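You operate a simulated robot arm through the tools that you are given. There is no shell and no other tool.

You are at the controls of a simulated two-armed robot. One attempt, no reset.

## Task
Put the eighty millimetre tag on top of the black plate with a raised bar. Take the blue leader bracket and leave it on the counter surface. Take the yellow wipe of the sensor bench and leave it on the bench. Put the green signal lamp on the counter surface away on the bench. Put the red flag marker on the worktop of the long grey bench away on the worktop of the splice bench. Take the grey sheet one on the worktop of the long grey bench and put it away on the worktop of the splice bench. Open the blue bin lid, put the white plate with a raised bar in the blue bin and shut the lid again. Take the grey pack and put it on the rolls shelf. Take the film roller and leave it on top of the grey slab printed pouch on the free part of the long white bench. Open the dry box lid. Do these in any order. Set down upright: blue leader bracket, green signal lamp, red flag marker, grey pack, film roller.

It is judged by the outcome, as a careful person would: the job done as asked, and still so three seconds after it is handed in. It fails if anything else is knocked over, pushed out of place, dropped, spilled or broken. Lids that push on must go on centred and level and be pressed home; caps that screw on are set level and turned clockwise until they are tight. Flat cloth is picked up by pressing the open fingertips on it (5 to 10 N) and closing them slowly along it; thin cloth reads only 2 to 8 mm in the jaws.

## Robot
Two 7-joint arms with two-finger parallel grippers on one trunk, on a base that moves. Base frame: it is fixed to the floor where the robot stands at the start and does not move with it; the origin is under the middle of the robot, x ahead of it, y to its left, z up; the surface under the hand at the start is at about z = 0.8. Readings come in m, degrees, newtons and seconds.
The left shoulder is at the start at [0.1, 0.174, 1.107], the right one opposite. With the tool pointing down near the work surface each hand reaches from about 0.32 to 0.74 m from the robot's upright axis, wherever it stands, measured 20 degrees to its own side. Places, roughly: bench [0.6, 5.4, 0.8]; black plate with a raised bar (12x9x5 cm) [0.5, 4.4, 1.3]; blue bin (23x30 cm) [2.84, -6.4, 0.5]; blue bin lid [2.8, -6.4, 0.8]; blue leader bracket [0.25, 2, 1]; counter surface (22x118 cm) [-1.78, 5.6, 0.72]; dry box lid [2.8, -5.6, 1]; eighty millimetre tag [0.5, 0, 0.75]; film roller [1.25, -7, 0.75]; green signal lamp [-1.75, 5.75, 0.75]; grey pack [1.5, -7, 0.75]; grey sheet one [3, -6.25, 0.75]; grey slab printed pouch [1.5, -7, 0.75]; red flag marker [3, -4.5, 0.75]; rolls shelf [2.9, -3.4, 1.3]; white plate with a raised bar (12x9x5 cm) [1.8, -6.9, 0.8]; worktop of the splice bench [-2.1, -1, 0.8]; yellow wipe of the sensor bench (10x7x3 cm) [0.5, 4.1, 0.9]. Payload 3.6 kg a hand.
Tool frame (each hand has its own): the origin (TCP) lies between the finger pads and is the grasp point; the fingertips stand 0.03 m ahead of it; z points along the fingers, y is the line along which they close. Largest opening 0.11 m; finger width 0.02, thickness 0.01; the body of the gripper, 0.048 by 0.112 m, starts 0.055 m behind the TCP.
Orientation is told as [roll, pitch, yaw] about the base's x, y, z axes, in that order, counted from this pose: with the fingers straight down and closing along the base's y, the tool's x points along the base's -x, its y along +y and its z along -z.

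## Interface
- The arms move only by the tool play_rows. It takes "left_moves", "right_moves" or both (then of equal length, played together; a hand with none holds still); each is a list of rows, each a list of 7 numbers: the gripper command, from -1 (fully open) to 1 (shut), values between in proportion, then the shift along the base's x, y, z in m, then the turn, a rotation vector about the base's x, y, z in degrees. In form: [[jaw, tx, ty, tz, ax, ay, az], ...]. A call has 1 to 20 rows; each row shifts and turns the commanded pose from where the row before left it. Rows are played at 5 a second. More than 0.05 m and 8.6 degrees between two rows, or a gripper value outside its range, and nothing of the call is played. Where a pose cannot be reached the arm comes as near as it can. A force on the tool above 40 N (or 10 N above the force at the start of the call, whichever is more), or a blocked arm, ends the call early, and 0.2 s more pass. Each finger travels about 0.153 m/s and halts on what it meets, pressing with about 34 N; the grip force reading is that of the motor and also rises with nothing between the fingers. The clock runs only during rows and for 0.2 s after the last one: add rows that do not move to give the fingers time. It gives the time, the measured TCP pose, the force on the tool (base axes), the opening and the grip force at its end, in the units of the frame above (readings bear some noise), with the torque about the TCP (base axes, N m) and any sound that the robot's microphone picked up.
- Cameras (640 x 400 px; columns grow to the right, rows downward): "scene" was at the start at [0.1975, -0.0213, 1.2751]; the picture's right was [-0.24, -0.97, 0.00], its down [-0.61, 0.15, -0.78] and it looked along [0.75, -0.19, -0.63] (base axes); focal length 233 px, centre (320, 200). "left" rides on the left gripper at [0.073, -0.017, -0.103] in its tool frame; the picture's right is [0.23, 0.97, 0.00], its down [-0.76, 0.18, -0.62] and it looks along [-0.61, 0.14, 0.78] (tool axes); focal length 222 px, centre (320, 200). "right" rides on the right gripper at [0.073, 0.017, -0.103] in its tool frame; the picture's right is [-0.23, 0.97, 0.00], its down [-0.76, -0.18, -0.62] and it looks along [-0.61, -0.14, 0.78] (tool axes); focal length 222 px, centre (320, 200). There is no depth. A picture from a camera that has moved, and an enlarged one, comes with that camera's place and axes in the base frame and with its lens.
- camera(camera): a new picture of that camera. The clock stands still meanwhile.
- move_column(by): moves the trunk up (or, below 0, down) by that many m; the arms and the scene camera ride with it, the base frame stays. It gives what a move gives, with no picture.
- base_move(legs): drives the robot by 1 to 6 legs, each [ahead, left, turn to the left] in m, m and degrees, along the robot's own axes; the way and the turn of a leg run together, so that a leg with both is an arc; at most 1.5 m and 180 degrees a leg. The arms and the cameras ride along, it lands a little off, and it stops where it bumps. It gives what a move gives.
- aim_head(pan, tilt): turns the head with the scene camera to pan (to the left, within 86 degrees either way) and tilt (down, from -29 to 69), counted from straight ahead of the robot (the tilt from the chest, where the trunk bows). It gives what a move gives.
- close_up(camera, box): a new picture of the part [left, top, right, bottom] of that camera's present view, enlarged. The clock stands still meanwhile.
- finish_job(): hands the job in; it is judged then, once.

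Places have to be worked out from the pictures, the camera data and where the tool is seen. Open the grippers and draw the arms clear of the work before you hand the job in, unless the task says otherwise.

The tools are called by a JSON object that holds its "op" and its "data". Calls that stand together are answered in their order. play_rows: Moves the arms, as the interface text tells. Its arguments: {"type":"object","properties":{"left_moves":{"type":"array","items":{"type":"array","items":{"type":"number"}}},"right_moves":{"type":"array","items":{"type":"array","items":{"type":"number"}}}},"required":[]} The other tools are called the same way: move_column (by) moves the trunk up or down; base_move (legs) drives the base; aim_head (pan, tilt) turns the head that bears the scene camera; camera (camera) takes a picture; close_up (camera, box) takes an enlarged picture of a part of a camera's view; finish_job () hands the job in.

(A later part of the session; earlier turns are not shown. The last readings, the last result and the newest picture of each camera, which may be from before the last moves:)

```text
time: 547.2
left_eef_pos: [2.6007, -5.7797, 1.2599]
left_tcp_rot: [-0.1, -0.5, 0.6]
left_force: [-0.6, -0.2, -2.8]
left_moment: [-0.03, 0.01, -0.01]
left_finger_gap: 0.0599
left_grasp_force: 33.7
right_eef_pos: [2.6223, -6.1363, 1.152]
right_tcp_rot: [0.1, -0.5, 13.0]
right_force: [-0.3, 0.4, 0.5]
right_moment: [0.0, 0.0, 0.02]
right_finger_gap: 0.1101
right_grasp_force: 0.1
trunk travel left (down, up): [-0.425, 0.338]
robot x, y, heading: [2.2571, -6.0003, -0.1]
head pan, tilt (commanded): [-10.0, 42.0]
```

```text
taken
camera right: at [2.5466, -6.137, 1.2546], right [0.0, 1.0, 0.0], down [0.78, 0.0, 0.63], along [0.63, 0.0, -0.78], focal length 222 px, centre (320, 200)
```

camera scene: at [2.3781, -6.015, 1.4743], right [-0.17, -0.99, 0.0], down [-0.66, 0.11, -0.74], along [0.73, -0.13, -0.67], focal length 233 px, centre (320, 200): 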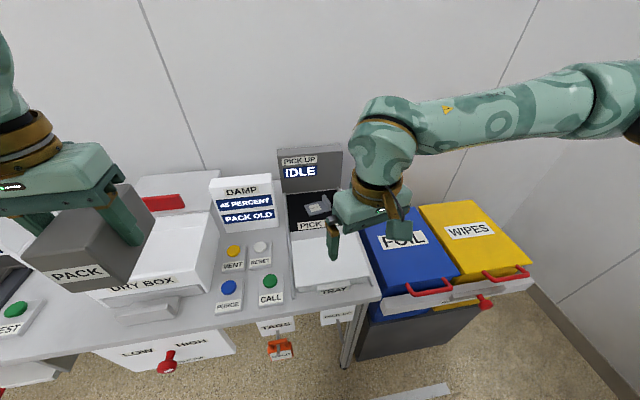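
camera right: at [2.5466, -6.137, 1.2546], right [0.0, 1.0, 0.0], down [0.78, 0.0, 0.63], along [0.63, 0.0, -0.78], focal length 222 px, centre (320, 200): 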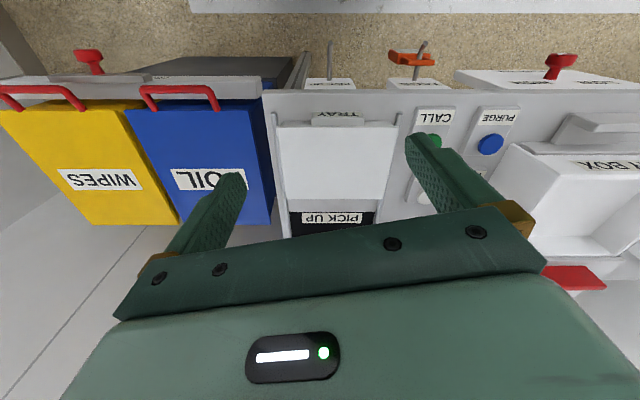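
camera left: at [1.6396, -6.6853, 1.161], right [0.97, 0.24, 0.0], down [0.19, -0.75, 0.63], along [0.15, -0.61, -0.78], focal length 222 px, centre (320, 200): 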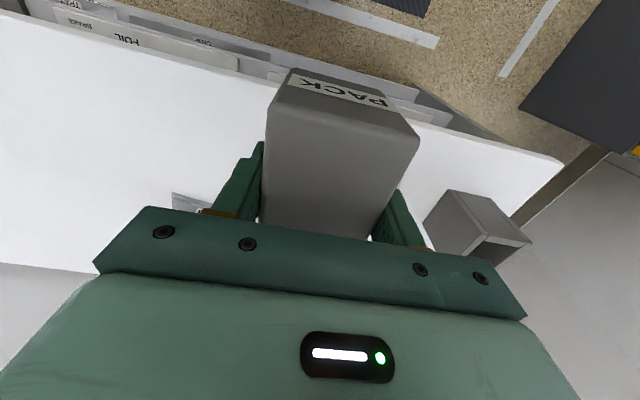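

The path over the tray is clear. I extend the right hand with a 30° forward tilt to just above the sheet's bar.

{"op": "play_rows", "data": {"right_moves": [[-0.1, 0.0423, -0.0021, -0.0169, 1.69, -7.3, 0], [-0.1, 0.0423, -0.0021, -0.0169, 1.69, -7.3, 0], [-0.1, 0.0423, -0.0021, -0.0169, 1.69, -7.3, 0], [-0.1, 0.0423, -0.0021, -0.0169, 1.69, -7.3, 0], [-0.1, 0.0423, -0.0021, -0.0169, 0, 0, 0], [-0.1, 0.0423, -0.0021, -0.0169, 0, 0, 0], [-0.1, 0.0423, -0.0021, -0.0169, 0, 0, 0], [-0.1, 0.0423, -0.0021, -0.0169, 0, 0, 0], [-0.1, 0.0423, -0.0021, -0.0169, 0, 0, 0], [-0.1, 0, 0, 0, 0, 0, 0]]}}

{"op": "camera", "data": {"camera": "right"}}

{"op": "close_up", "data": {"camera": "scene", "box": [260, 120, 420, 260]}}

```text
time: 549.4
left_eef_pos: [2.6019, -5.78, 1.26]
left_tcp_rot: [-0.1, -0.7, 0.6]
left_force: [-0.2, -0.5, -3.4]
left_moment: [-0.04, 0.05, -0.04]
left_finger_gap: 0.0602
left_grasp_force: 33.9
right_eef_pos: [2.9609, -6.1523, 1.0157]
right_tcp_rot: [0.1, -30.5, 13.1]
right_force: [0.8, 0.4, -0.3]
right_moment: [-0.01, -0.01, -0.02]
right_finger_gap: 0.0605
right_grasp_force: 0.1
right hand out of reach, approached as far as the arm can: row 9
trunk travel left (down, up): [-0.425, 0.338]
robot x, y, heading: [2.2603, -6.0022, 0.1]
head pan, tilt (commanded): [-10.0, 42.0]
```

```text
taken
camera right: at [2.8446, -6.1625, 1.0689], right [-0.03, 0.99, 0.12], down [0.37, -0.1, 0.92], along [0.93, 0.07, -0.37], focal length 222 px, centre (320, 200)
```

right: 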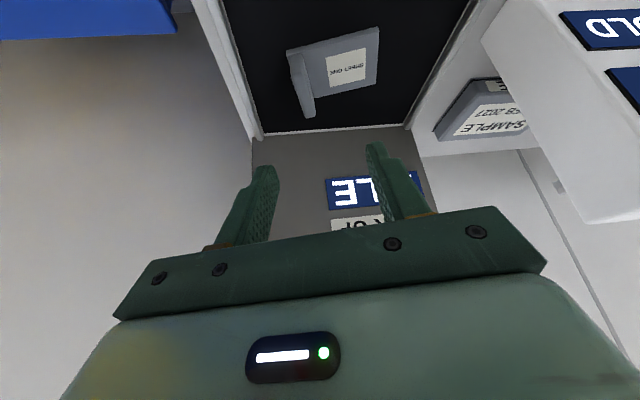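

```text
2.86 times, centred on (340, 190) of scene
camera zoom: at [2.3787, -6.0146, 1.4743], right [-0.17, -0.99, 0.0], down [-0.66, 0.11, -0.74], along [0.73, -0.13, -0.67], focal length 666 px, centre (263, 229)
```

zoom: 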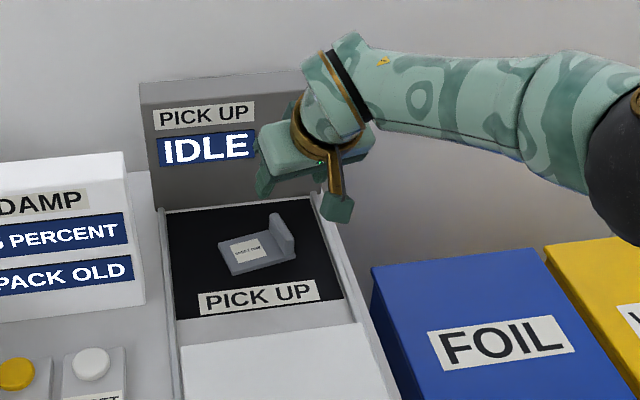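

The arm stops 4 cm short at this trunk height. I raise the hand, lower the trunk 0.15 m for more reach, and zoom with the wrist camera on the sheet.

{"op": "close_up", "data": {"camera": "right", "box": [260, 10, 400, 130]}}

{"op": "play_rows", "data": {"right_moves": [[-0.1, -0.01, 0, 0.04, 0, 0, 0], [-0.1, -0.01, 0, 0.045, 0, 0, 0], [-0.1, 0, 0, 0.045, 0, 0, 0], [-0.1, 0, 0, 0.02, 0, 0, 0]]}}

{"op": "move_column", "data": {"by": -0.15}}

```text
3.33 times, centred on (330, 70) of right
camera zoom: at [2.8446, -6.1625, 1.0689], right [-0.03, 0.99, 0.12], down [0.37, -0.1, 0.92], along [0.93, 0.07, -0.37], focal length 740 px, centre (287, 633)
```

zoom: 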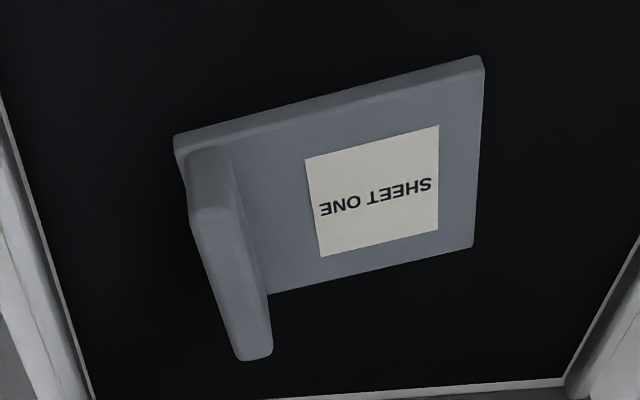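

```text
time: 550.4
left_eef_pos: [2.601, -5.7797, 1.2613]
left_tcp_rot: [0.0, -0.6, 0.6]
left_force: [0.1, -0.1, -3.5]
left_moment: [0.04, 0.05, -0.01]
left_finger_gap: 0.0599
left_grasp_force: 34.2
right_eef_pos: [2.939, -6.1509, 1.1665]
right_tcp_rot: [0.1, -30.6, 12.9]
right_force: [0.3, -0.3, 0.0]
right_moment: [-0.01, -0.01, -0.04]
right_finger_gap: 0.0604
right_grasp_force: 0.1
trunk travel left (down, up): [-0.425, 0.338]
robot x, y, heading: [2.2588, -6.0011, 0.1]
head pan, tilt (commanded): [-10.0, 42.0]
```

```text
time: 552.2
left_eef_pos: [2.6021, -5.7788, 1.1099]
left_tcp_rot: [-0.1, -0.7, 0.5]
left_force: [0.3, 0.8, -3.3]
left_moment: [0.05, 0.03, 0.03]
left_finger_gap: 0.06
left_grasp_force: 34.1
right_eef_pos: [2.94, -6.1517, 1.0163]
right_tcp_rot: [-0.1, -30.5, 13.1]
right_force: [0.0, 0.0, 0.2]
right_moment: [-0.01, -0.01, 0.01]
right_finger_gap: 0.0607
right_grasp_force: 0.0
trunk travel left (down, up): [-0.275, 0.488]
robot x, y, heading: [2.257, -6.0027, 0.2]
head pan, tilt (commanded): [-10.0, 42.0]
```

The wrist view confirms the bar from (2.985,-6.157) to (3.039,-6.147). I move to just above it and check.

{"op": "play_rows", "data": {"right_moves": [[-0.1, 0.03, -0.002, 0, 0, 0, 0], [-0.1, 0.033, -0.002, -0.016, 0, 0, 0], [-0.1, 0, 0, -0.03, 0, 0, 0], [-0.1, 0, 0, 0, 0, 0, 0]]}}

{"op": "camera", "data": {"camera": "right"}}

{"op": "close_up", "data": {"camera": "scene", "box": [260, 100, 420, 240]}}

```text
time: 553.2
left_eef_pos: [2.6019, -5.7793, 1.1102]
left_tcp_rot: [-0.2, -0.5, 0.6]
left_force: [-0.4, 0.6, -3.7]
left_moment: [-0.01, 0.0, -0.02]
left_finger_gap: 0.06
left_grasp_force: 34.2
right_eef_pos: [2.9932, -6.155, 0.976]
right_tcp_rot: [0.0, -30.5, 13.0]
right_force: [0.7, 0.2, -0.1]
right_moment: [-0.02, 0.02, -0.01]
right_finger_gap: 0.0605
right_grasp_force: 0.0
right hand out of reach, approached as far as the arm can: row 2
trunk travel left (down, up): [-0.275, 0.488]
robot x, y, heading: [2.2581, -5.9998, 0.1]
head pan, tilt (commanded): [-10.0, 42.0]
```

```text
taken
camera right: at [2.8764, -6.1653, 1.028], right [-0.03, 0.99, 0.12], down [0.37, -0.1, 0.92], along [0.93, 0.07, -0.37], focal length 222 px, centre (320, 200)
```

right: 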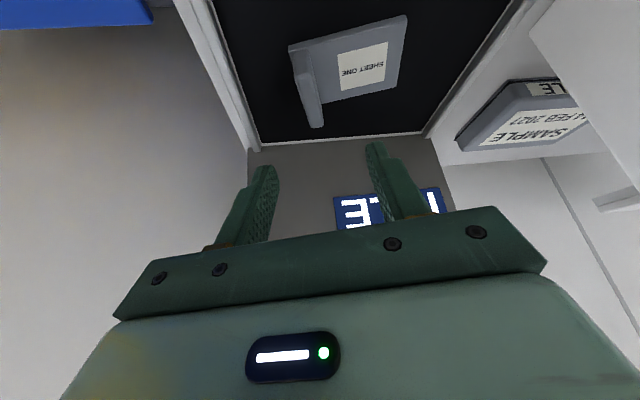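

```text
2.86 times, centred on (340, 170) of scene
camera zoom: at [2.4298, -6.0146, 1.3221], right [-0.17, -0.99, 0.0], down [-0.66, 0.11, -0.74], along [0.73, -0.13, -0.67], focal length 666 px, centre (263, 286)
```

zoom: 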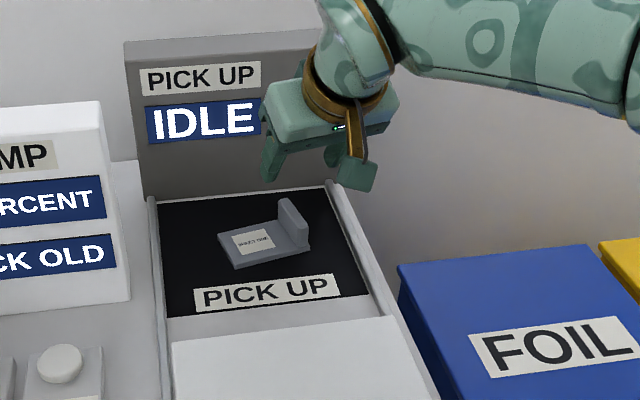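

The hand is aligned over the near half of the bar. I lower the trunk 7 cm so the fingers come straight down around it.

{"op": "move_column", "data": {"by": -0.065}}

{"op": "camera", "data": {"camera": "right"}}

{"op": "close_up", "data": {"camera": "scene", "box": [260, 90, 420, 230]}}

```text
time: 554.2
left_eef_pos: [2.6013, -5.7792, 1.0456]
left_tcp_rot: [-0.1, -0.7, 0.7]
left_force: [-0.5, 0.0, -3.6]
left_moment: [-0.02, -0.01, 0.02]
left_finger_gap: 0.0601
left_grasp_force: 33.9
right_eef_pos: [2.9924, -6.1556, 0.9129]
right_tcp_rot: [0.2, -30.6, 13.1]
right_force: [-0.8, -1.4, -0.3]
right_moment: [0.0, -0.03, -0.02]
right_finger_gap: 0.0603
right_grasp_force: 0.0
trunk travel left (down, up): [-0.21, 0.553]
robot x, y, heading: [2.2561, -5.9956, 0.1]
head pan, tilt (commanded): [-10.0, 42.0]
```

```text
taken
camera right: at [2.8759, -6.1656, 0.9645], right [-0.03, 0.99, 0.12], down [0.37, -0.1, 0.92], along [0.93, 0.07, -0.36], focal length 222 px, centre (320, 200)
```

right: 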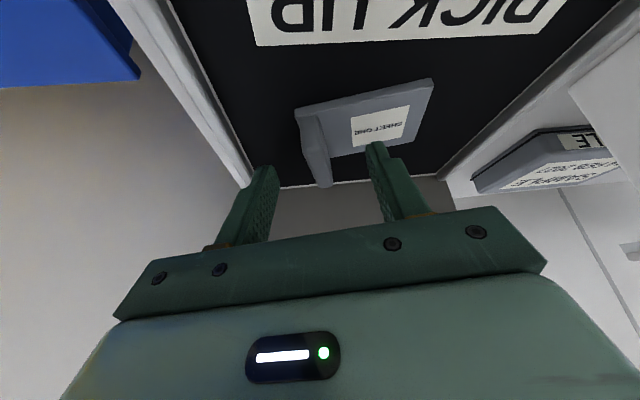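

```text
2.86 times, centred on (340, 160) of scene
camera zoom: at [2.4611, -6.0147, 1.2551], right [-0.17, -0.99, 0.0], down [-0.66, 0.11, -0.74], along [0.73, -0.13, -0.67], focal length 666 px, centre (263, 314)
```

zoom: 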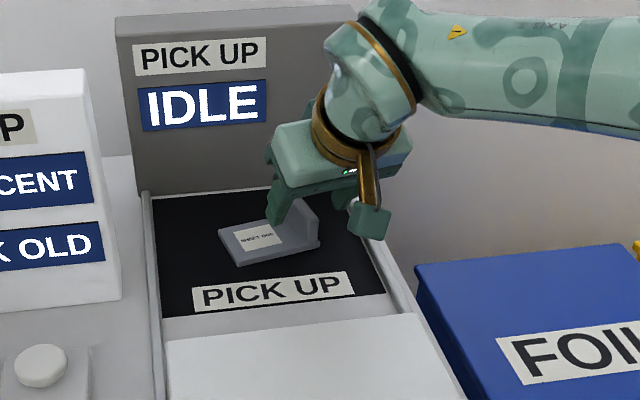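

The bar lies between the fingers. I lower 1.2 cm and close.

{"op": "play_rows", "data": {"right_moves": [[-0.1, 0, 0.001, -0.007, 0, 0, 0], [-0.1, 0, 0, -0.006, 0, 0, 0], [0.3, 0, 0, 0, 0, 0, 0], [0.6, 0, 0, 0, 0, 0, 0], [1, 0, 0, 0, 0, 0, 0], [1, 0, 0, 0, 0, 0, 0]]}}

{"op": "camera", "data": {"camera": "right"}}

```text
time: 555.6
left_eef_pos: [2.6027, -5.7806, 1.0439]
left_tcp_rot: [-0.2, -0.4, 0.6]
left_force: [-0.2, 0.7, -4.7]
left_moment: [0.02, -0.02, 0.03]
left_finger_gap: 0.0598
left_grasp_force: 34.7
right_eef_pos: [2.9923, -6.1538, 0.8982]
right_tcp_rot: [0.1, -30.4, 13.0]
right_force: [0.4, 0.2, 0.2]
right_moment: [-0.02, -0.06, -0.02]
right_finger_gap: 0.0129
right_grasp_force: 34.3
trunk travel left (down, up): [-0.21, 0.553]
robot x, y, heading: [2.2574, -5.9984, 0.2]
head pan, tilt (commanded): [-10.0, 42.0]
```

```text
taken
camera right: at [2.8767, -6.1646, 0.9504], right [-0.03, 0.99, 0.12], down [0.37, -0.1, 0.92], along [0.93, 0.07, -0.37], focal length 222 px, centre (320, 200)
```

right: 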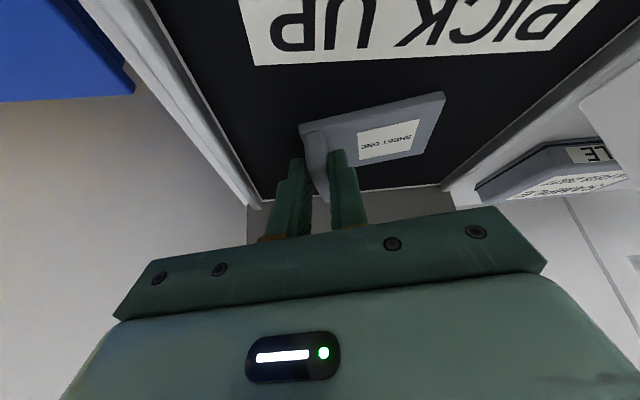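

Held (12.9 mm). I lift with the trunk, then draw the sheet back over the tray.

{"op": "move_column", "data": {"by": 0.12}}

{"op": "play_rows", "data": {"right_moves": [[1, -0.03, 0, 0.01, 0, 0, 0], [1, -0.045, 0, 0.01, 0, 0, 0], [1, -0.045, 0, 0.01, 0, 0, 0], [1, -0.045, 0, 0.01, 0, 0, 0], [1, -0.045, 0, 0.01, -1.69, 7.3, 0], [1, -0.045, 0, 0, -1.69, 7.3, 0], [1, -0.045, 0, 0, -1.69, 7.3, 0], [1, -0.045, 0, 0, -1.69, 7.3, 0], [1, -0.02, 0, 0, 0, 0, -6], [1, 0, 0, 0, 0, 0, -7], [1, 0, 0, 0, 0, 0, 0]]}}

{"op": "camera", "data": {"camera": "scene"}}

{"op": "camera", "data": {"camera": "right"}}

```text
time: 557.1
left_eef_pos: [2.6029, -5.7798, 1.1642]
left_tcp_rot: [-0.2, -0.4, 0.6]
left_force: [0.2, 0.8, -3.8]
left_moment: [0.02, 0.03, 0.04]
left_finger_gap: 0.0601
left_grasp_force: 33.7
right_eef_pos: [2.9883, -6.1545, 1.0373]
right_tcp_rot: [-0.4, -32.1, 13.3]
right_force: [0.0, 0.3, -1.3]
right_moment: [-0.03, 0.08, -0.03]
right_finger_gap: 0.0128
right_grasp_force: 34.1
trunk travel left (down, up): [-0.33, 0.433]
robot x, y, heading: [2.2577, -6.0, 0.4]
head pan, tilt (commanded): [-10.0, 42.0]
```

```text
time: 559.5
left_eef_pos: [2.6008, -5.7792, 1.1654]
left_tcp_rot: [-0.1, -0.6, 0.6]
left_force: [-0.4, -0.3, -3.8]
left_moment: [-0.01, -0.01, 0.0]
left_finger_gap: 0.06
left_grasp_force: 33.7
right_eef_pos: [2.6232, -6.1541, 1.089]
right_tcp_rot: [-0.3, -2.1, 0.1]
right_force: [-0.5, -0.5, -0.9]
right_moment: [-0.03, -0.01, -0.01]
right_finger_gap: 0.0127
right_grasp_force: 33.9
trunk travel left (down, up): [-0.33, 0.433]
robot x, y, heading: [2.2568, -6.0009, 0.2]
head pan, tilt (commanded): [-10.0, 42.0]
```

```text
taken
camera scene: at [2.4071, -6.0149, 1.3782], right [-0.17, -0.99, 0.0], down [-0.66, 0.11, -0.74], along [0.73, -0.13, -0.67], focal length 233 px, centre (320, 200)
```

scene: 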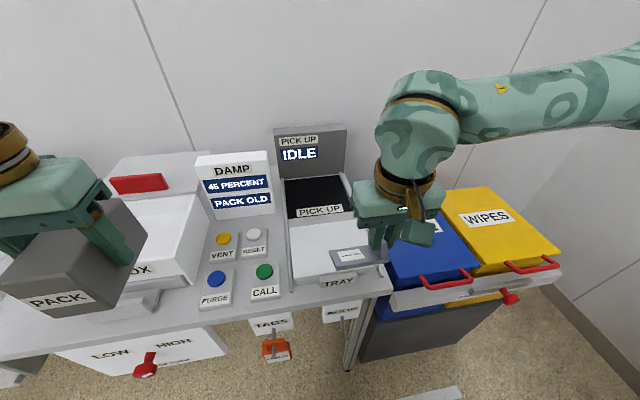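

```text
taken
camera right: at [2.5464, -6.1381, 1.1887], right [0.22, 0.97, 0.0], down [0.74, -0.17, 0.65], along [0.64, -0.14, -0.76], focal length 222 px, centre (320, 200)
```

right: 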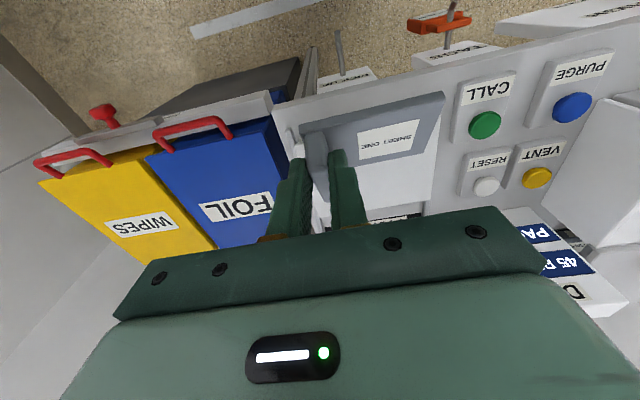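

The sheet is in the right hand. Now the pack goes to the ROLLS shelf: I back off, drive to the rack and raise the trunk to look at the shelf.

{"op": "base_move", "data": {"legs": [[-0.5, 0, 0], [0, 1.25, 0], [0, 1.25, 0]]}}

{"op": "move_column", "data": {"by": 0.3}}

{"op": "aim_head", "data": {"pan": 0, "tilt": 25}}

{"op": "camera", "data": {"camera": "scene"}}

```text
time: 574.2
left_eef_pos: [2.0695, -3.2938, 1.1652]
left_tcp_rot: [-0.1, -0.6, 0.9]
left_force: [0.2, -0.7, -4.5]
left_moment: [-0.03, 0.03, -0.04]
left_finger_gap: 0.0597
left_grasp_force: 33.9
right_eef_pos: [2.0921, -3.6682, 1.0875]
right_tcp_rot: [-0.3, -2.1, 0.4]
right_force: [-0.6, 0.5, -1.1]
right_moment: [-0.04, 0.0, 0.0]
right_finger_gap: 0.0131
right_grasp_force: 34.2
trunk travel left (down, up): [-0.33, 0.433]
robot x, y, heading: [1.7284, -3.5168, 0.4]
head pan, tilt (commanded): [-10.0, 42.0]
```

```text
time: 577.2
left_eef_pos: [2.0693, -3.2929, 1.4635]
left_tcp_rot: [-0.1, -0.6, 0.9]
left_force: [0.3, -0.5, -3.8]
left_moment: [0.01, 0.03, 0.0]
left_finger_gap: 0.0599
left_grasp_force: 33.9
right_eef_pos: [2.0922, -3.6683, 1.3896]
right_tcp_rot: [-0.2, -2.1, 0.4]
right_force: [0.0, -0.2, -0.8]
right_moment: [-0.01, 0.0, 0.04]
right_finger_gap: 0.013
right_grasp_force: 34.0
trunk travel left (down, up): [-0.63, 0.133]
robot x, y, heading: [1.7263, -3.5197, 0.3]
head pan, tilt (commanded): [-10.0, 42.0]
```

```text
time: 578.0
left_eef_pos: [2.0697, -3.2938, 1.465]
left_tcp_rot: [-0.1, -0.6, 0.9]
left_force: [0.4, 0.1, -4.2]
left_moment: [-0.01, 0.06, 0.01]
left_finger_gap: 0.0598
left_grasp_force: 33.9
right_eef_pos: [2.0926, -3.6673, 1.3886]
right_tcp_rot: [-0.3, -2.3, 0.3]
right_force: [0.5, -0.5, -1.0]
right_moment: [-0.04, -0.01, 0.03]
right_finger_gap: 0.013
right_grasp_force: 34.1
trunk travel left (down, up): [-0.63, 0.133]
robot x, y, heading: [1.7235, -3.5151, 0.5]
head pan, tilt (commanded): [0.0, 25.0]
```

```text
taken
camera scene: at [1.8308, -3.5153, 1.7065], right [0.01, -1.0, 0.0], down [-0.42, 0.0, -0.91], along [0.91, 0.01, -0.42], focal length 233 px, centre (320, 200)
```

scene: 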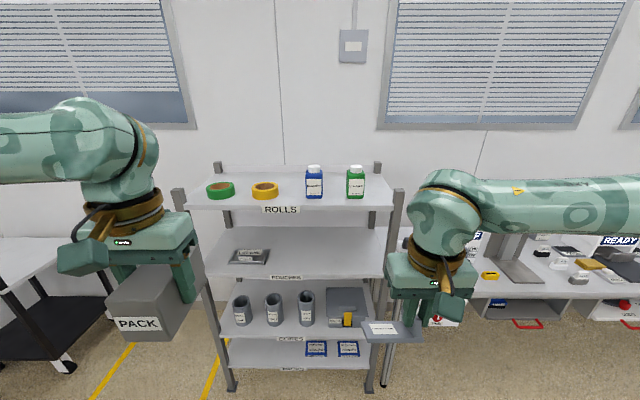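

The ROLLS shelf has two tape rolls and two bottles at the back; there is a gap between the yellow roll and the blue bottle. I zoom to measure it.

{"op": "close_up", "data": {"camera": "scene", "box": [170, 150, 410, 230]}}

```text
2.67 times, centred on (290, 190) of scene
camera zoom: at [1.8308, -3.5153, 1.7065], right [0.01, -1.0, 0.0], down [-0.42, 0.0, -0.91], along [0.91, 0.01, -0.42], focal length 622 px, centre (400, 227)
```

zoom: 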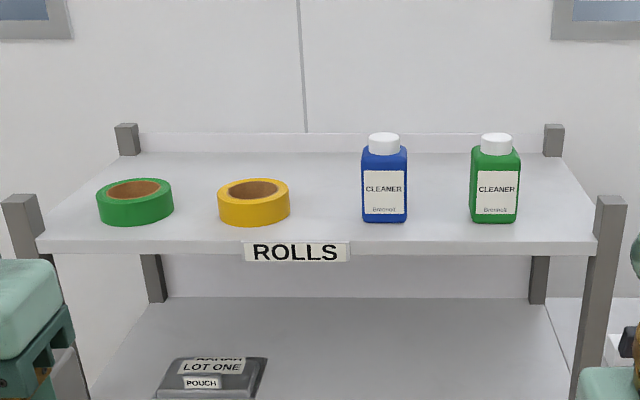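

The gap between the yellow roll (y≈-3.327) and the blue bottle (y≈-3.445) is about 12 cm, enough for the 6 cm pack. I drive in so the left hand can lower it at (2.745,-3.386).

{"op": "base_move", "data": {"legs": [[0.43, -0.08, -0.4]]}}

{"op": "aim_head", "data": {"pan": 10, "tilt": 38}}

{"op": "camera", "data": {"camera": "scene"}}

{"op": "camera", "data": {"camera": "left"}}

```text
time: 580.7
left_eef_pos: [2.4992, -3.3712, 1.4664]
left_tcp_rot: [-0.1, -0.7, 0.8]
left_force: [0.1, -0.2, -4.5]
left_moment: [0.03, 0.03, 0.03]
left_finger_gap: 0.0599
left_grasp_force: 34.2
right_eef_pos: [2.5208, -3.7457, 1.3892]
right_tcp_rot: [-0.2, -2.2, 0.4]
right_force: [-0.5, 0.5, -0.9]
right_moment: [-0.05, -0.04, -0.01]
right_finger_gap: 0.0128
right_grasp_force: 34.1
trunk travel left (down, up): [-0.63, 0.133]
robot x, y, heading: [2.1551, -3.5927, 0.1]
head pan, tilt (commanded): [0.0, 25.0]
```

```text
time: 581.4
left_eef_pos: [2.5014, -3.3722, 1.4648]
left_tcp_rot: [0.0, -0.6, 0.8]
left_force: [-0.4, 0.4, -3.4]
left_moment: [-0.01, 0.0, -0.01]
left_finger_gap: 0.06
left_grasp_force: 34.0
right_eef_pos: [2.5228, -3.7474, 1.3879]
right_tcp_rot: [-0.3, -2.1, 0.5]
right_force: [-0.2, 0.1, -1.6]
right_moment: [-0.03, 0.0, 0.02]
right_finger_gap: 0.0129
right_grasp_force: 34.2
trunk travel left (down, up): [-0.63, 0.133]
robot x, y, heading: [2.1569, -3.5928, 0.4]
head pan, tilt (commanded): [10.0, 38.0]
```

```text
taken
camera scene: at [2.2546, -3.5783, 1.6862], right [0.18, -0.98, 0.0], down [-0.61, -0.11, -0.79], along [0.78, 0.14, -0.62], focal length 233 px, centre (320, 200)
```

scene: 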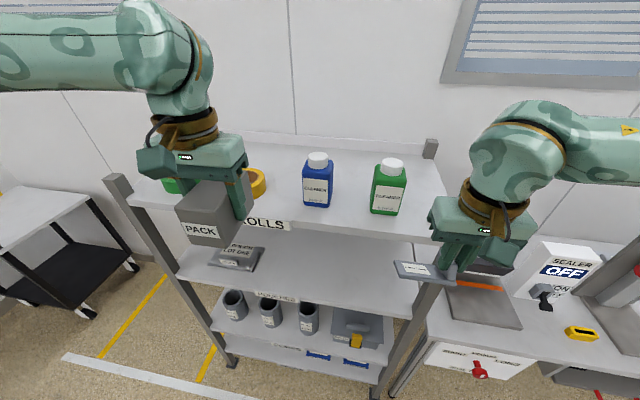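

```text
taken
camera left: at [2.4268, -3.39, 1.5658], right [-0.24, 0.97, 0.0], down [0.75, 0.19, 0.63], along [0.61, 0.15, -0.78], focal length 222 px, centre (320, 200)
```

left: 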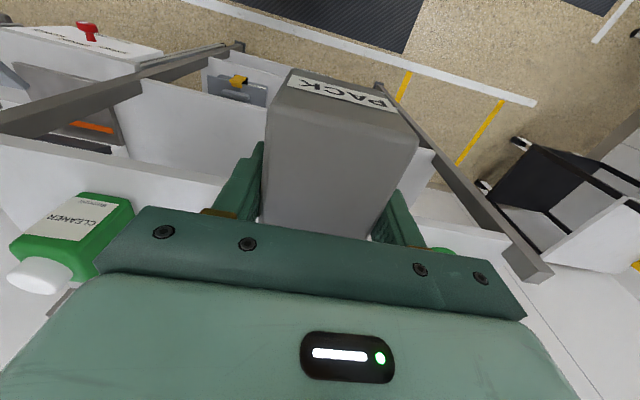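

The neighbours measured again: yellow roll edge y≈-3.33, blue bottle edge y≈-3.448. I move the pack over the centre of the gap.

{"op": "play_rows", "data": {"left_moves": [[1, 0.04, -0.003, 0, 0, 0, 0], [1, 0.04, -0.003, 0, 0, 0, 0], [1, 0.04, -0.003, 0, 0, 0, 0], [1, 0.04, -0.003, 0, 0, 0, 0], [1, 0.042, -0.003, 0, 0, 0, 0], [1, 0.042, -0.002, 0, 0, 0, -0.8], [1, 0, 0, -0.03, 0, 0, 0], [1, 0, 0, 0, 0, 0, 0]]}}

{"op": "camera", "data": {"camera": "scene"}}

{"op": "camera", "data": {"camera": "left"}}

```text
time: 583.2
left_eef_pos: [2.7444, -3.3878, 1.4362]
left_tcp_rot: [-0.2, -0.7, -0.1]
left_force: [-0.9, -0.8, -3.9]
left_moment: [-0.01, 0.03, -0.02]
left_finger_gap: 0.0598
left_grasp_force: 34.2
right_eef_pos: [2.5219, -3.7452, 1.3876]
right_tcp_rot: [-0.4, -2.2, 0.3]
right_force: [-0.4, 0.1, -0.1]
right_moment: [-0.01, 0.0, 0.0]
right_finger_gap: 0.0131
right_grasp_force: 34.1
trunk travel left (down, up): [-0.63, 0.133]
robot x, y, heading: [2.1542, -3.5924, 0.4]
head pan, tilt (commanded): [10.0, 38.0]
```

```text
taken
camera scene: at [2.2537, -3.5778, 1.6862], right [0.18, -0.98, 0.0], down [-0.61, -0.11, -0.79], along [0.77, 0.14, -0.62], focal length 233 px, centre (320, 200)
```

scene: 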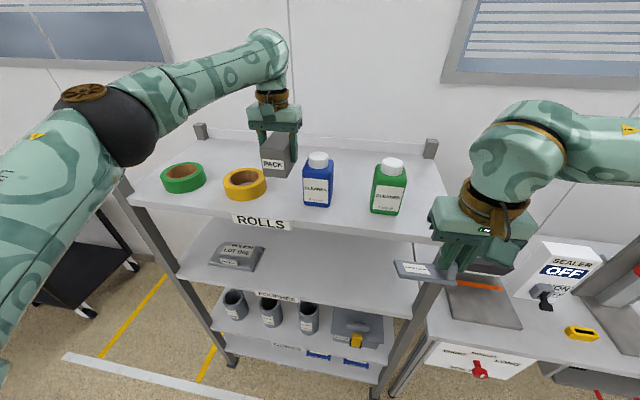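

```text
taken
camera left: at [2.67, -3.4051, 1.5361], right [-0.23, 0.97, 0.0], down [0.76, 0.18, 0.63], along [0.62, 0.14, -0.78], focal length 222 px, centre (320, 200)
```

left: 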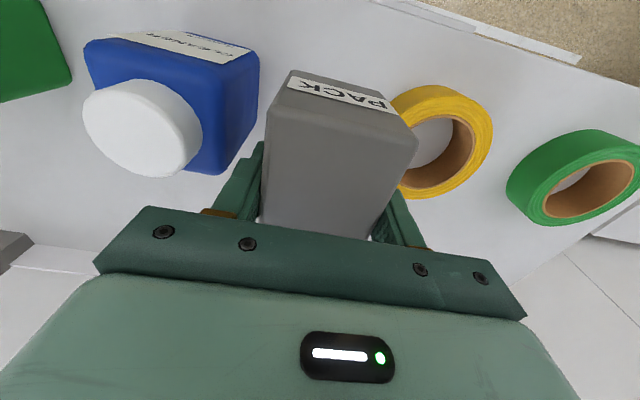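

The pack is centred over the gap with about 3 cm on each side. I lower it toward the shelf.

{"op": "play_rows", "data": {"left_moves": [[1, 0, 0, -0.03, 0, 0, 0], [1, 0, 0, -0.03, 0, 0, 0], [1, 0, 0, -0.015, 0, 0, 0], [1, 0, 0, -0.008, 0, 0, 0], [1, 0, 0, -0.005, 0, 0, 0], [1, 0, 0, 0, 0, 0, 0]]}}

{"op": "camera", "data": {"camera": "left"}}

{"op": "close_up", "data": {"camera": "scene", "box": [200, 80, 360, 220]}}

```text
time: 584.6
left_eef_pos: [2.7441, -3.3886, 1.3506]
left_tcp_rot: [0.0, -1.0, -0.1]
left_force: [9.3, 4.2, 28.1]
left_moment: [0.68, 0.61, -0.21]
left_finger_gap: 0.0598
left_grasp_force: 34.0
right_eef_pos: [2.5208, -3.7465, 1.3888]
right_tcp_rot: [-0.1, -2.2, 0.4]
right_force: [0.2, 0.0, -0.7]
right_moment: [0.02, -0.02, -0.01]
right_finger_gap: 0.013
right_grasp_force: 34.3
trunk travel left (down, up): [-0.63, 0.133]
robot x, y, heading: [2.154, -3.5923, 0.4]
head pan, tilt (commanded): [10.0, 38.0]
```

```text
taken
camera left: at [2.6695, -3.406, 1.4509], right [-0.23, 0.97, -0.01], down [0.75, 0.18, 0.64], along [0.62, 0.14, -0.77], focal length 222 px, centre (320, 200)
```

left: 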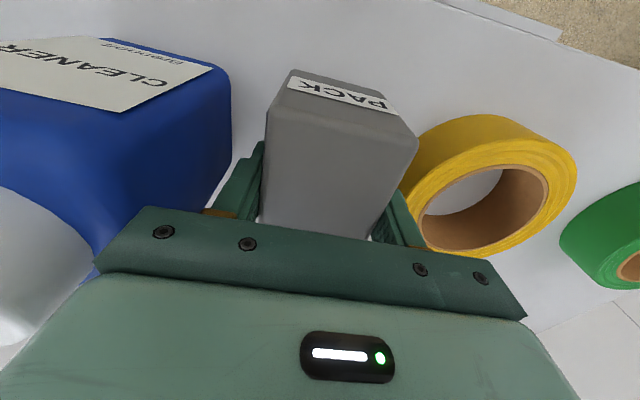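

```text
2.86 times, centred on (280, 150) of scene
camera zoom: at [2.2528, -3.5788, 1.6867], right [0.18, -0.98, 0.0], down [-0.61, -0.11, -0.79], along [0.78, 0.14, -0.62], focal length 666 px, centre (434, 343)
```

zoom: 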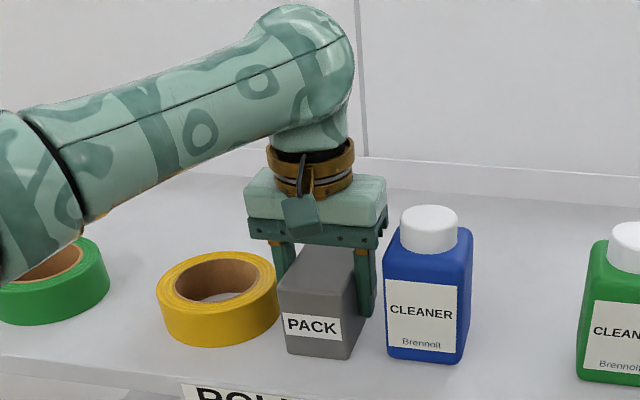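

Contact with the shelf (≈30 N). I ease up 3 mm and open the jaws only to about 74 mm, to stay clear of the neighbours.

{"op": "play_rows", "data": {"left_moves": [[1, 0, 0, 0.003, 0, 0, 0], [0.2, 0, 0, 0, 0, 0, 0], [-0.15, 0, 0, 0, 0, 0, 0], [-0.32, 0, 0, 0, 0, 0, 0], [-0.32, 0, 0, 0, 0, 0, 0]]}}

{"op": "camera", "data": {"camera": "left"}}

{"op": "close_up", "data": {"camera": "scene", "box": [200, 80, 360, 220]}}

```text
time: 585.8
left_eef_pos: [2.7447, -3.3879, 1.3493]
left_tcp_rot: [-0.2, -0.6, 0.0]
left_force: [-0.3, -0.5, -0.4]
left_moment: [0.03, 0.05, 0.03]
left_finger_gap: 0.0727
left_grasp_force: 0.0
right_eef_pos: [2.5221, -3.7458, 1.3889]
right_tcp_rot: [-0.3, -2.2, 0.4]
right_force: [0.0, 0.0, -0.8]
right_moment: [-0.03, 0.01, -0.02]
right_finger_gap: 0.0131
right_grasp_force: 34.0
trunk travel left (down, up): [-0.63, 0.133]
robot x, y, heading: [2.1563, -3.5923, 0.4]
head pan, tilt (commanded): [10.0, 38.0]
```

```text
taken
camera left: at [2.6698, -3.4059, 1.4504], right [-0.23, 0.97, 0.0], down [0.76, 0.18, 0.63], along [0.62, 0.14, -0.78], focal length 222 px, centre (320, 200)
```

left: 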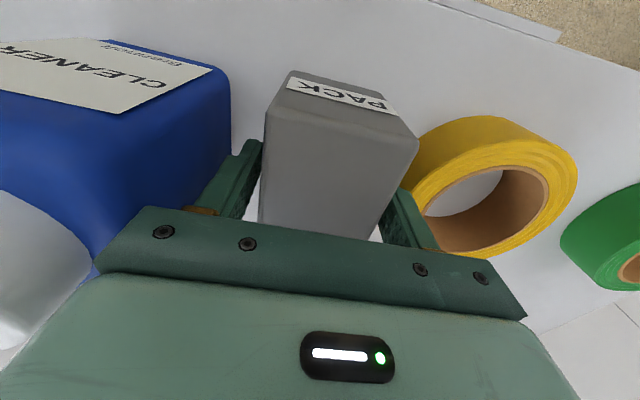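

```text
2.86 times, centred on (280, 150) of scene
camera zoom: at [2.2538, -3.5783, 1.6862], right [0.18, -0.98, 0.0], down [-0.61, -0.11, -0.79], along [0.77, 0.14, -0.62], focal length 666 px, centre (434, 343)
```

zoom: 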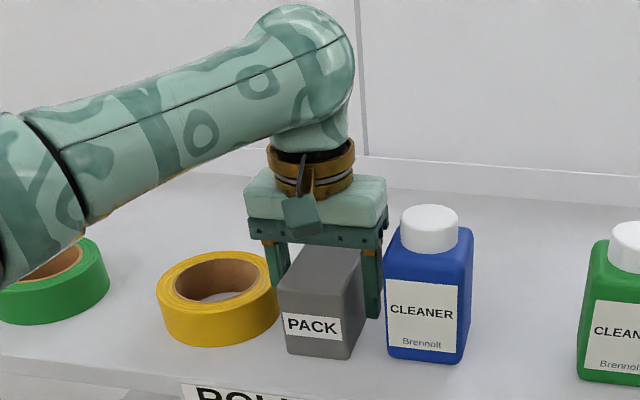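

The pack stands on the shelf and the fingers are free. I lift straight up and retract the left hand.

{"op": "play_rows", "data": {"left_moves": [[-0.32, 0, 0, 0.02, 0, 0, 0], [-0.32, 0, 0, 0.03, 0, 0, 0], [-0.32, 0, 0, 0.04, 0, 0, 0], [-0.32, 0, 0, 0.04, 0, 0, 0], [-0.5, -0.03, 0, 0.02, 0, 0, 0], [-1, -0.045, 0.01, 0, 0, 0, 0], [-1, -0.045, 0.02, 0, 0, 0, 0], [-1, -0.045, 0.02, 0, 0, 0, 0], [-1, -0.045, 0.02, 0, 0, 0, 0], [-1, -0.03, 0.01, 0, 0, 0, 0]]}}

{"op": "camera", "data": {"camera": "scene"}}

{"op": "close_up", "data": {"camera": "scene", "box": [130, 110, 420, 240]}}

```text
time: 588.0
left_eef_pos: [2.502, -3.3081, 1.501]
left_tcp_rot: [-0.2, -0.5, 0.0]
left_force: [0.2, -0.5, 0.0]
left_moment: [0.0, 0.01, 0.0]
left_finger_gap: 0.11
left_grasp_force: 0.1
right_eef_pos: [2.5209, -3.7458, 1.3897]
right_tcp_rot: [-0.3, -2.3, 0.5]
right_force: [-1.0, -0.4, -0.8]
right_moment: [-0.02, -0.01, 0.0]
right_finger_gap: 0.013
right_grasp_force: 34.0
trunk travel left (down, up): [-0.63, 0.133]
robot x, y, heading: [2.1567, -3.5936, 0.5]
head pan, tilt (commanded): [10.0, 38.0]
```

```text
taken
camera scene: at [2.2523, -3.5778, 1.6863], right [0.18, -0.98, 0.0], down [-0.61, -0.11, -0.79], along [0.78, 0.14, -0.62], focal length 233 px, centre (320, 200)
```

scene: 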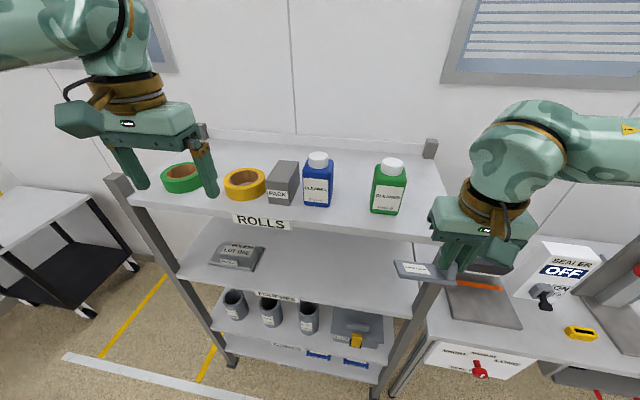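

```text
2.21 times, centred on (275, 175) of scene
camera zoom: at [2.2523, -3.5778, 1.6863], right [0.18, -0.98, 0.0], down [-0.61, -0.11, -0.79], along [0.78, 0.14, -0.62], focal length 514 px, centre (419, 255)
```

zoom: 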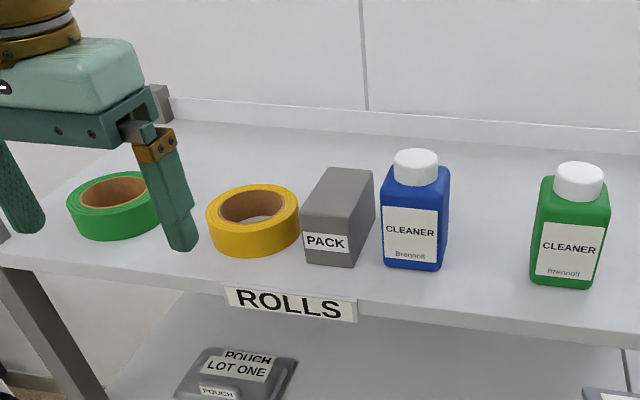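

The pack stands on the ROLLS shelf between the roll and the bottle. I back off, lower the trunk and go to the red flag marker on the grey bench.

{"op": "base_move", "data": {"legs": [[-0.35, 0, -0.4]]}}

{"op": "move_column", "data": {"by": -0.4}}

{"op": "base_move", "data": {"legs": [[0, -1.2, 0], [0.2, 0, 0]]}}

{"op": "aim_head", "data": {"pan": 8, "tilt": 28}}

{"op": "camera", "data": {"camera": "scene"}}

```text
time: 590.3
left_eef_pos: [2.1577, -3.3109, 1.5]
left_tcp_rot: [-0.2, -0.6, -0.4]
left_force: [-0.4, -0.1, 0.0]
left_moment: [0.01, 0.02, 0.01]
left_finger_gap: 0.1098
left_grasp_force: 0.0
right_eef_pos: [2.1732, -3.7495, 1.388]
right_tcp_rot: [-0.3, -2.2, 0.1]
right_force: [-0.7, 0.3, -0.3]
right_moment: [0.05, 0.0, -0.01]
right_finger_gap: 0.013
right_grasp_force: 33.9
trunk travel left (down, up): [-0.63, 0.133]
robot x, y, heading: [1.8106, -3.5964, 0.1]
head pan, tilt (commanded): [10.0, 38.0]
```

```text
time: 594.1
left_eef_pos: [2.1568, -3.3108, 1.1014]
left_tcp_rot: [-0.1, -0.8, -0.4]
left_force: [0.0, -0.5, 0.2]
left_moment: [-0.03, 0.02, -0.01]
left_finger_gap: 0.1101
left_grasp_force: 0.1
right_eef_pos: [2.1727, -3.7489, 0.988]
right_tcp_rot: [-0.2, -2.3, 0.1]
right_force: [-0.1, -0.5, -0.5]
right_moment: [-0.01, 0.02, 0.01]
right_finger_gap: 0.0131
right_grasp_force: 33.8
trunk travel left (down, up): [-0.23, 0.533]
robot x, y, heading: [1.8044, -3.592, -0.1]
head pan, tilt (commanded): [10.0, 38.0]
```

```text
time: 601.4
left_eef_pos: [2.3601, -4.5065, 1.0994]
left_tcp_rot: [-0.1, -0.7, 0.4]
left_force: [0.4, -0.2, 0.9]
left_moment: [-0.05, 0.0, 0.0]
left_finger_gap: 0.11
left_grasp_force: 0.1
right_eef_pos: [2.3801, -4.9443, 0.9884]
right_tcp_rot: [-0.2, -2.1, 0.7]
right_force: [0.6, 0.6, 0.3]
right_moment: [-0.03, 0.02, 0.0]
right_finger_gap: 0.013
right_grasp_force: 33.7
trunk travel left (down, up): [-0.23, 0.533]
robot x, y, heading: [2.0119, -4.7957, 0.7]
head pan, tilt (commanded): [10.0, 38.0]
```

```text
time: 602.1
left_eef_pos: [2.3593, -4.5065, 1.1002]
left_tcp_rot: [-0.1, -0.8, 0.3]
left_force: [0.3, -0.3, 0.2]
left_moment: [-0.03, 0.01, 0.0]
left_finger_gap: 0.1097
left_grasp_force: 0.0
right_eef_pos: [2.3799, -4.9443, 0.988]
right_tcp_rot: [-0.3, -2.2, 0.7]
right_force: [-0.8, 0.1, -1.3]
right_moment: [-0.01, 0.01, 0.02]
right_finger_gap: 0.013
right_grasp_force: 34.0
trunk travel left (down, up): [-0.23, 0.533]
robot x, y, heading: [2.0129, -4.7914, 0.6]
head pan, tilt (commanded): [8.0, 28.0]
```

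```text
taken
camera scene: at [2.2145, -4.7789, 1.2971], right [0.15, -0.99, 0.0], down [-0.47, -0.07, -0.88], along [0.87, 0.13, -0.47], focal length 233 px, centre (320, 200)
```

scene: 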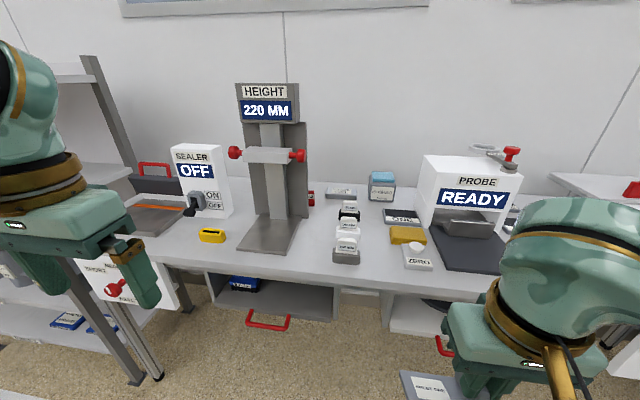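

{"op": "close_up", "data": {"camera": "scene", "box": [225, 70, 405, 270]}}

{"op": "close_up", "data": {"camera": "scene", "box": [285, 170, 385, 240]}}

```text
2.00 times, centred on (315, 170) of scene
camera zoom: at [2.2145, -4.7789, 1.2971], right [0.15, -0.99, 0.0], down [-0.47, -0.07, -0.88], along [0.87, 0.13, -0.47], focal length 466 px, centre (330, 260)
```

zoom: 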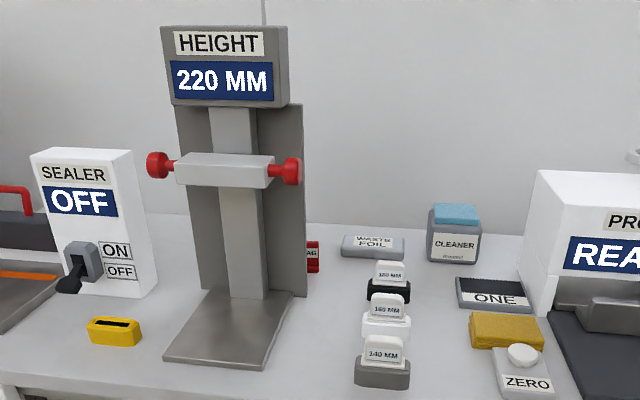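

```text
5.71 times, centred on (335, 205) of scene
camera zoom: at [2.2145, -4.7789, 1.2971], right [0.15, -0.99, 0.0], down [-0.47, -0.07, -0.88], along [0.87, 0.13, -0.47], focal length 1332 px, centre (234, 171)
```

zoom: 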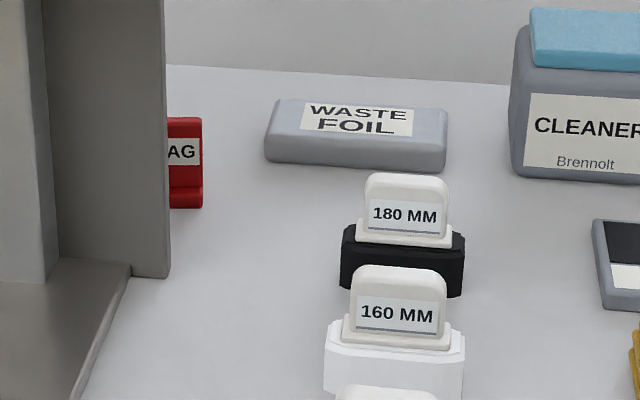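

The flag stands tucked right behind the HEIGHT gauge, where only the right arm can approach without hitting the gauge. So I first deliver the sheet: I drive round to the splice bench with it.

{"op": "base_move", "data": {"legs": [[-0.3, 0, -0.6], [0, 1.4, 0], [0, 0.6, 0], [0, 0, 180], [1.4, 0, 0], [1.1, 0, 0]]}}

{"op": "base_move", "data": {"legs": [[0, -1.4, 0]]}}

{"op": "aim_head", "data": {"pan": 0, "tilt": 20}}

{"op": "camera", "data": {"camera": "scene"}}

{"op": "aim_head", "data": {"pan": -40, "tilt": 20}}

{"op": "camera", "data": {"camera": "scene"}}

```text
time: 632.8
left_eef_pos: [-1.1492, -3.0015, 1.1003]
left_tcp_rot: [0.0, -0.6, 177.6]
left_force: [-1.2, 0.0, -0.2]
left_moment: [0.02, 0.03, -0.03]
left_finger_gap: 0.1101
left_grasp_force: 0.1
right_eef_pos: [-1.1495, -2.5635, 0.9874]
right_tcp_rot: [-0.3, -2.1, 178.1]
right_force: [-0.3, 0.1, -0.3]
right_moment: [-0.03, 0.03, -0.02]
right_finger_gap: 0.0129
right_grasp_force: 33.9
trunk travel left (down, up): [-0.23, 0.533]
robot x, y, heading: [-0.7833, -2.7327, 178.0]
head pan, tilt (commanded): [8.0, 28.0]
```

```text
time: 639.8
left_eef_pos: [-1.0944, -1.5942, 1.1001]
left_tcp_rot: [-0.1, -0.7, 177.3]
left_force: [-0.1, -0.7, 0.3]
left_moment: [-0.01, -0.01, 0.01]
left_finger_gap: 0.11
left_grasp_force: 0.0
right_eef_pos: [-1.0899, -1.1556, 0.9885]
right_tcp_rot: [-0.3, -2.1, 177.4]
right_force: [0.2, 0.3, -0.3]
right_moment: [0.02, -0.01, 0.05]
right_finger_gap: 0.0128
right_grasp_force: 33.9
trunk travel left (down, up): [-0.23, 0.533]
robot x, y, heading: [-0.7308, -1.3296, 177.3]
head pan, tilt (commanded): [8.0, 28.0]
```

```text
time: 640.5
left_eef_pos: [-1.0946, -1.5932, 1.0994]
left_tcp_rot: [-0.2, -0.7, 177.2]
left_force: [-1.0, 0.7, -0.1]
left_moment: [0.0, 0.0, -0.04]
left_finger_gap: 0.1099
left_grasp_force: 0.0
right_eef_pos: [-1.0913, -1.1559, 0.9885]
right_tcp_rot: [-0.4, -2.1, 177.6]
right_force: [0.3, -0.4, -0.4]
right_moment: [0.03, 0.0, 0.03]
right_finger_gap: 0.0131
right_grasp_force: 33.5
trunk travel left (down, up): [-0.23, 0.533]
robot x, y, heading: [-0.7316, -1.3275, 177.6]
head pan, tilt (commanded): [0.0, 20.0]
```

```text
taken
camera scene: at [-0.9365, -1.3181, 1.31], right [0.04, 1.0, 0.0], down [0.34, -0.01, -0.94], along [-0.94, 0.04, -0.34], focal length 233 px, centre (320, 200)
```

scene: 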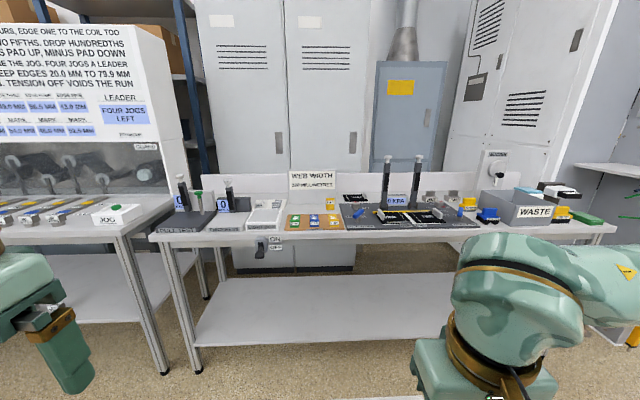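

```text
time: 641.6
left_eef_pos: [-1.0949, -1.5939, 1.1005]
left_tcp_rot: [-0.1, -0.6, 177.2]
left_force: [-0.1, 0.5, 1.3]
left_moment: [0.0, 0.01, -0.03]
left_finger_gap: 0.1099
left_grasp_force: 0.1
right_eef_pos: [-1.0907, -1.1549, 0.9884]
right_tcp_rot: [-0.3, -2.2, 177.5]
right_force: [-0.2, 0.1, -0.8]
right_moment: [-0.02, 0.01, 0.0]
right_finger_gap: 0.013
right_grasp_force: 33.7
trunk travel left (down, up): [-0.23, 0.533]
robot x, y, heading: [-0.7333, -1.3297, 177.3]
head pan, tilt (commanded): [-40.0, 20.0]
```

```text
taken
camera scene: at [-0.9121, -1.2592, 1.31], right [0.68, 0.74, 0.0], down [0.25, -0.23, -0.94], along [-0.69, 0.63, -0.34], focal length 233 px, centre (320, 200)
```

scene: 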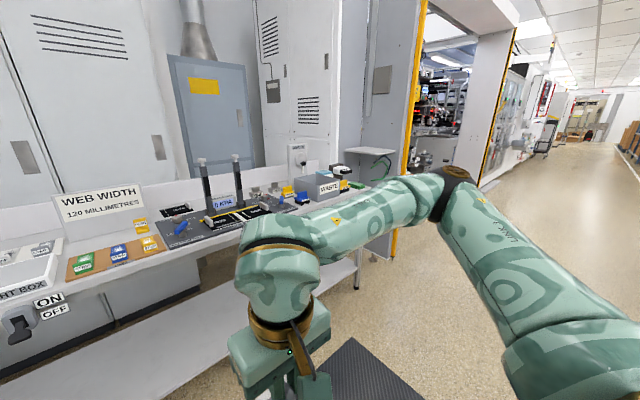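

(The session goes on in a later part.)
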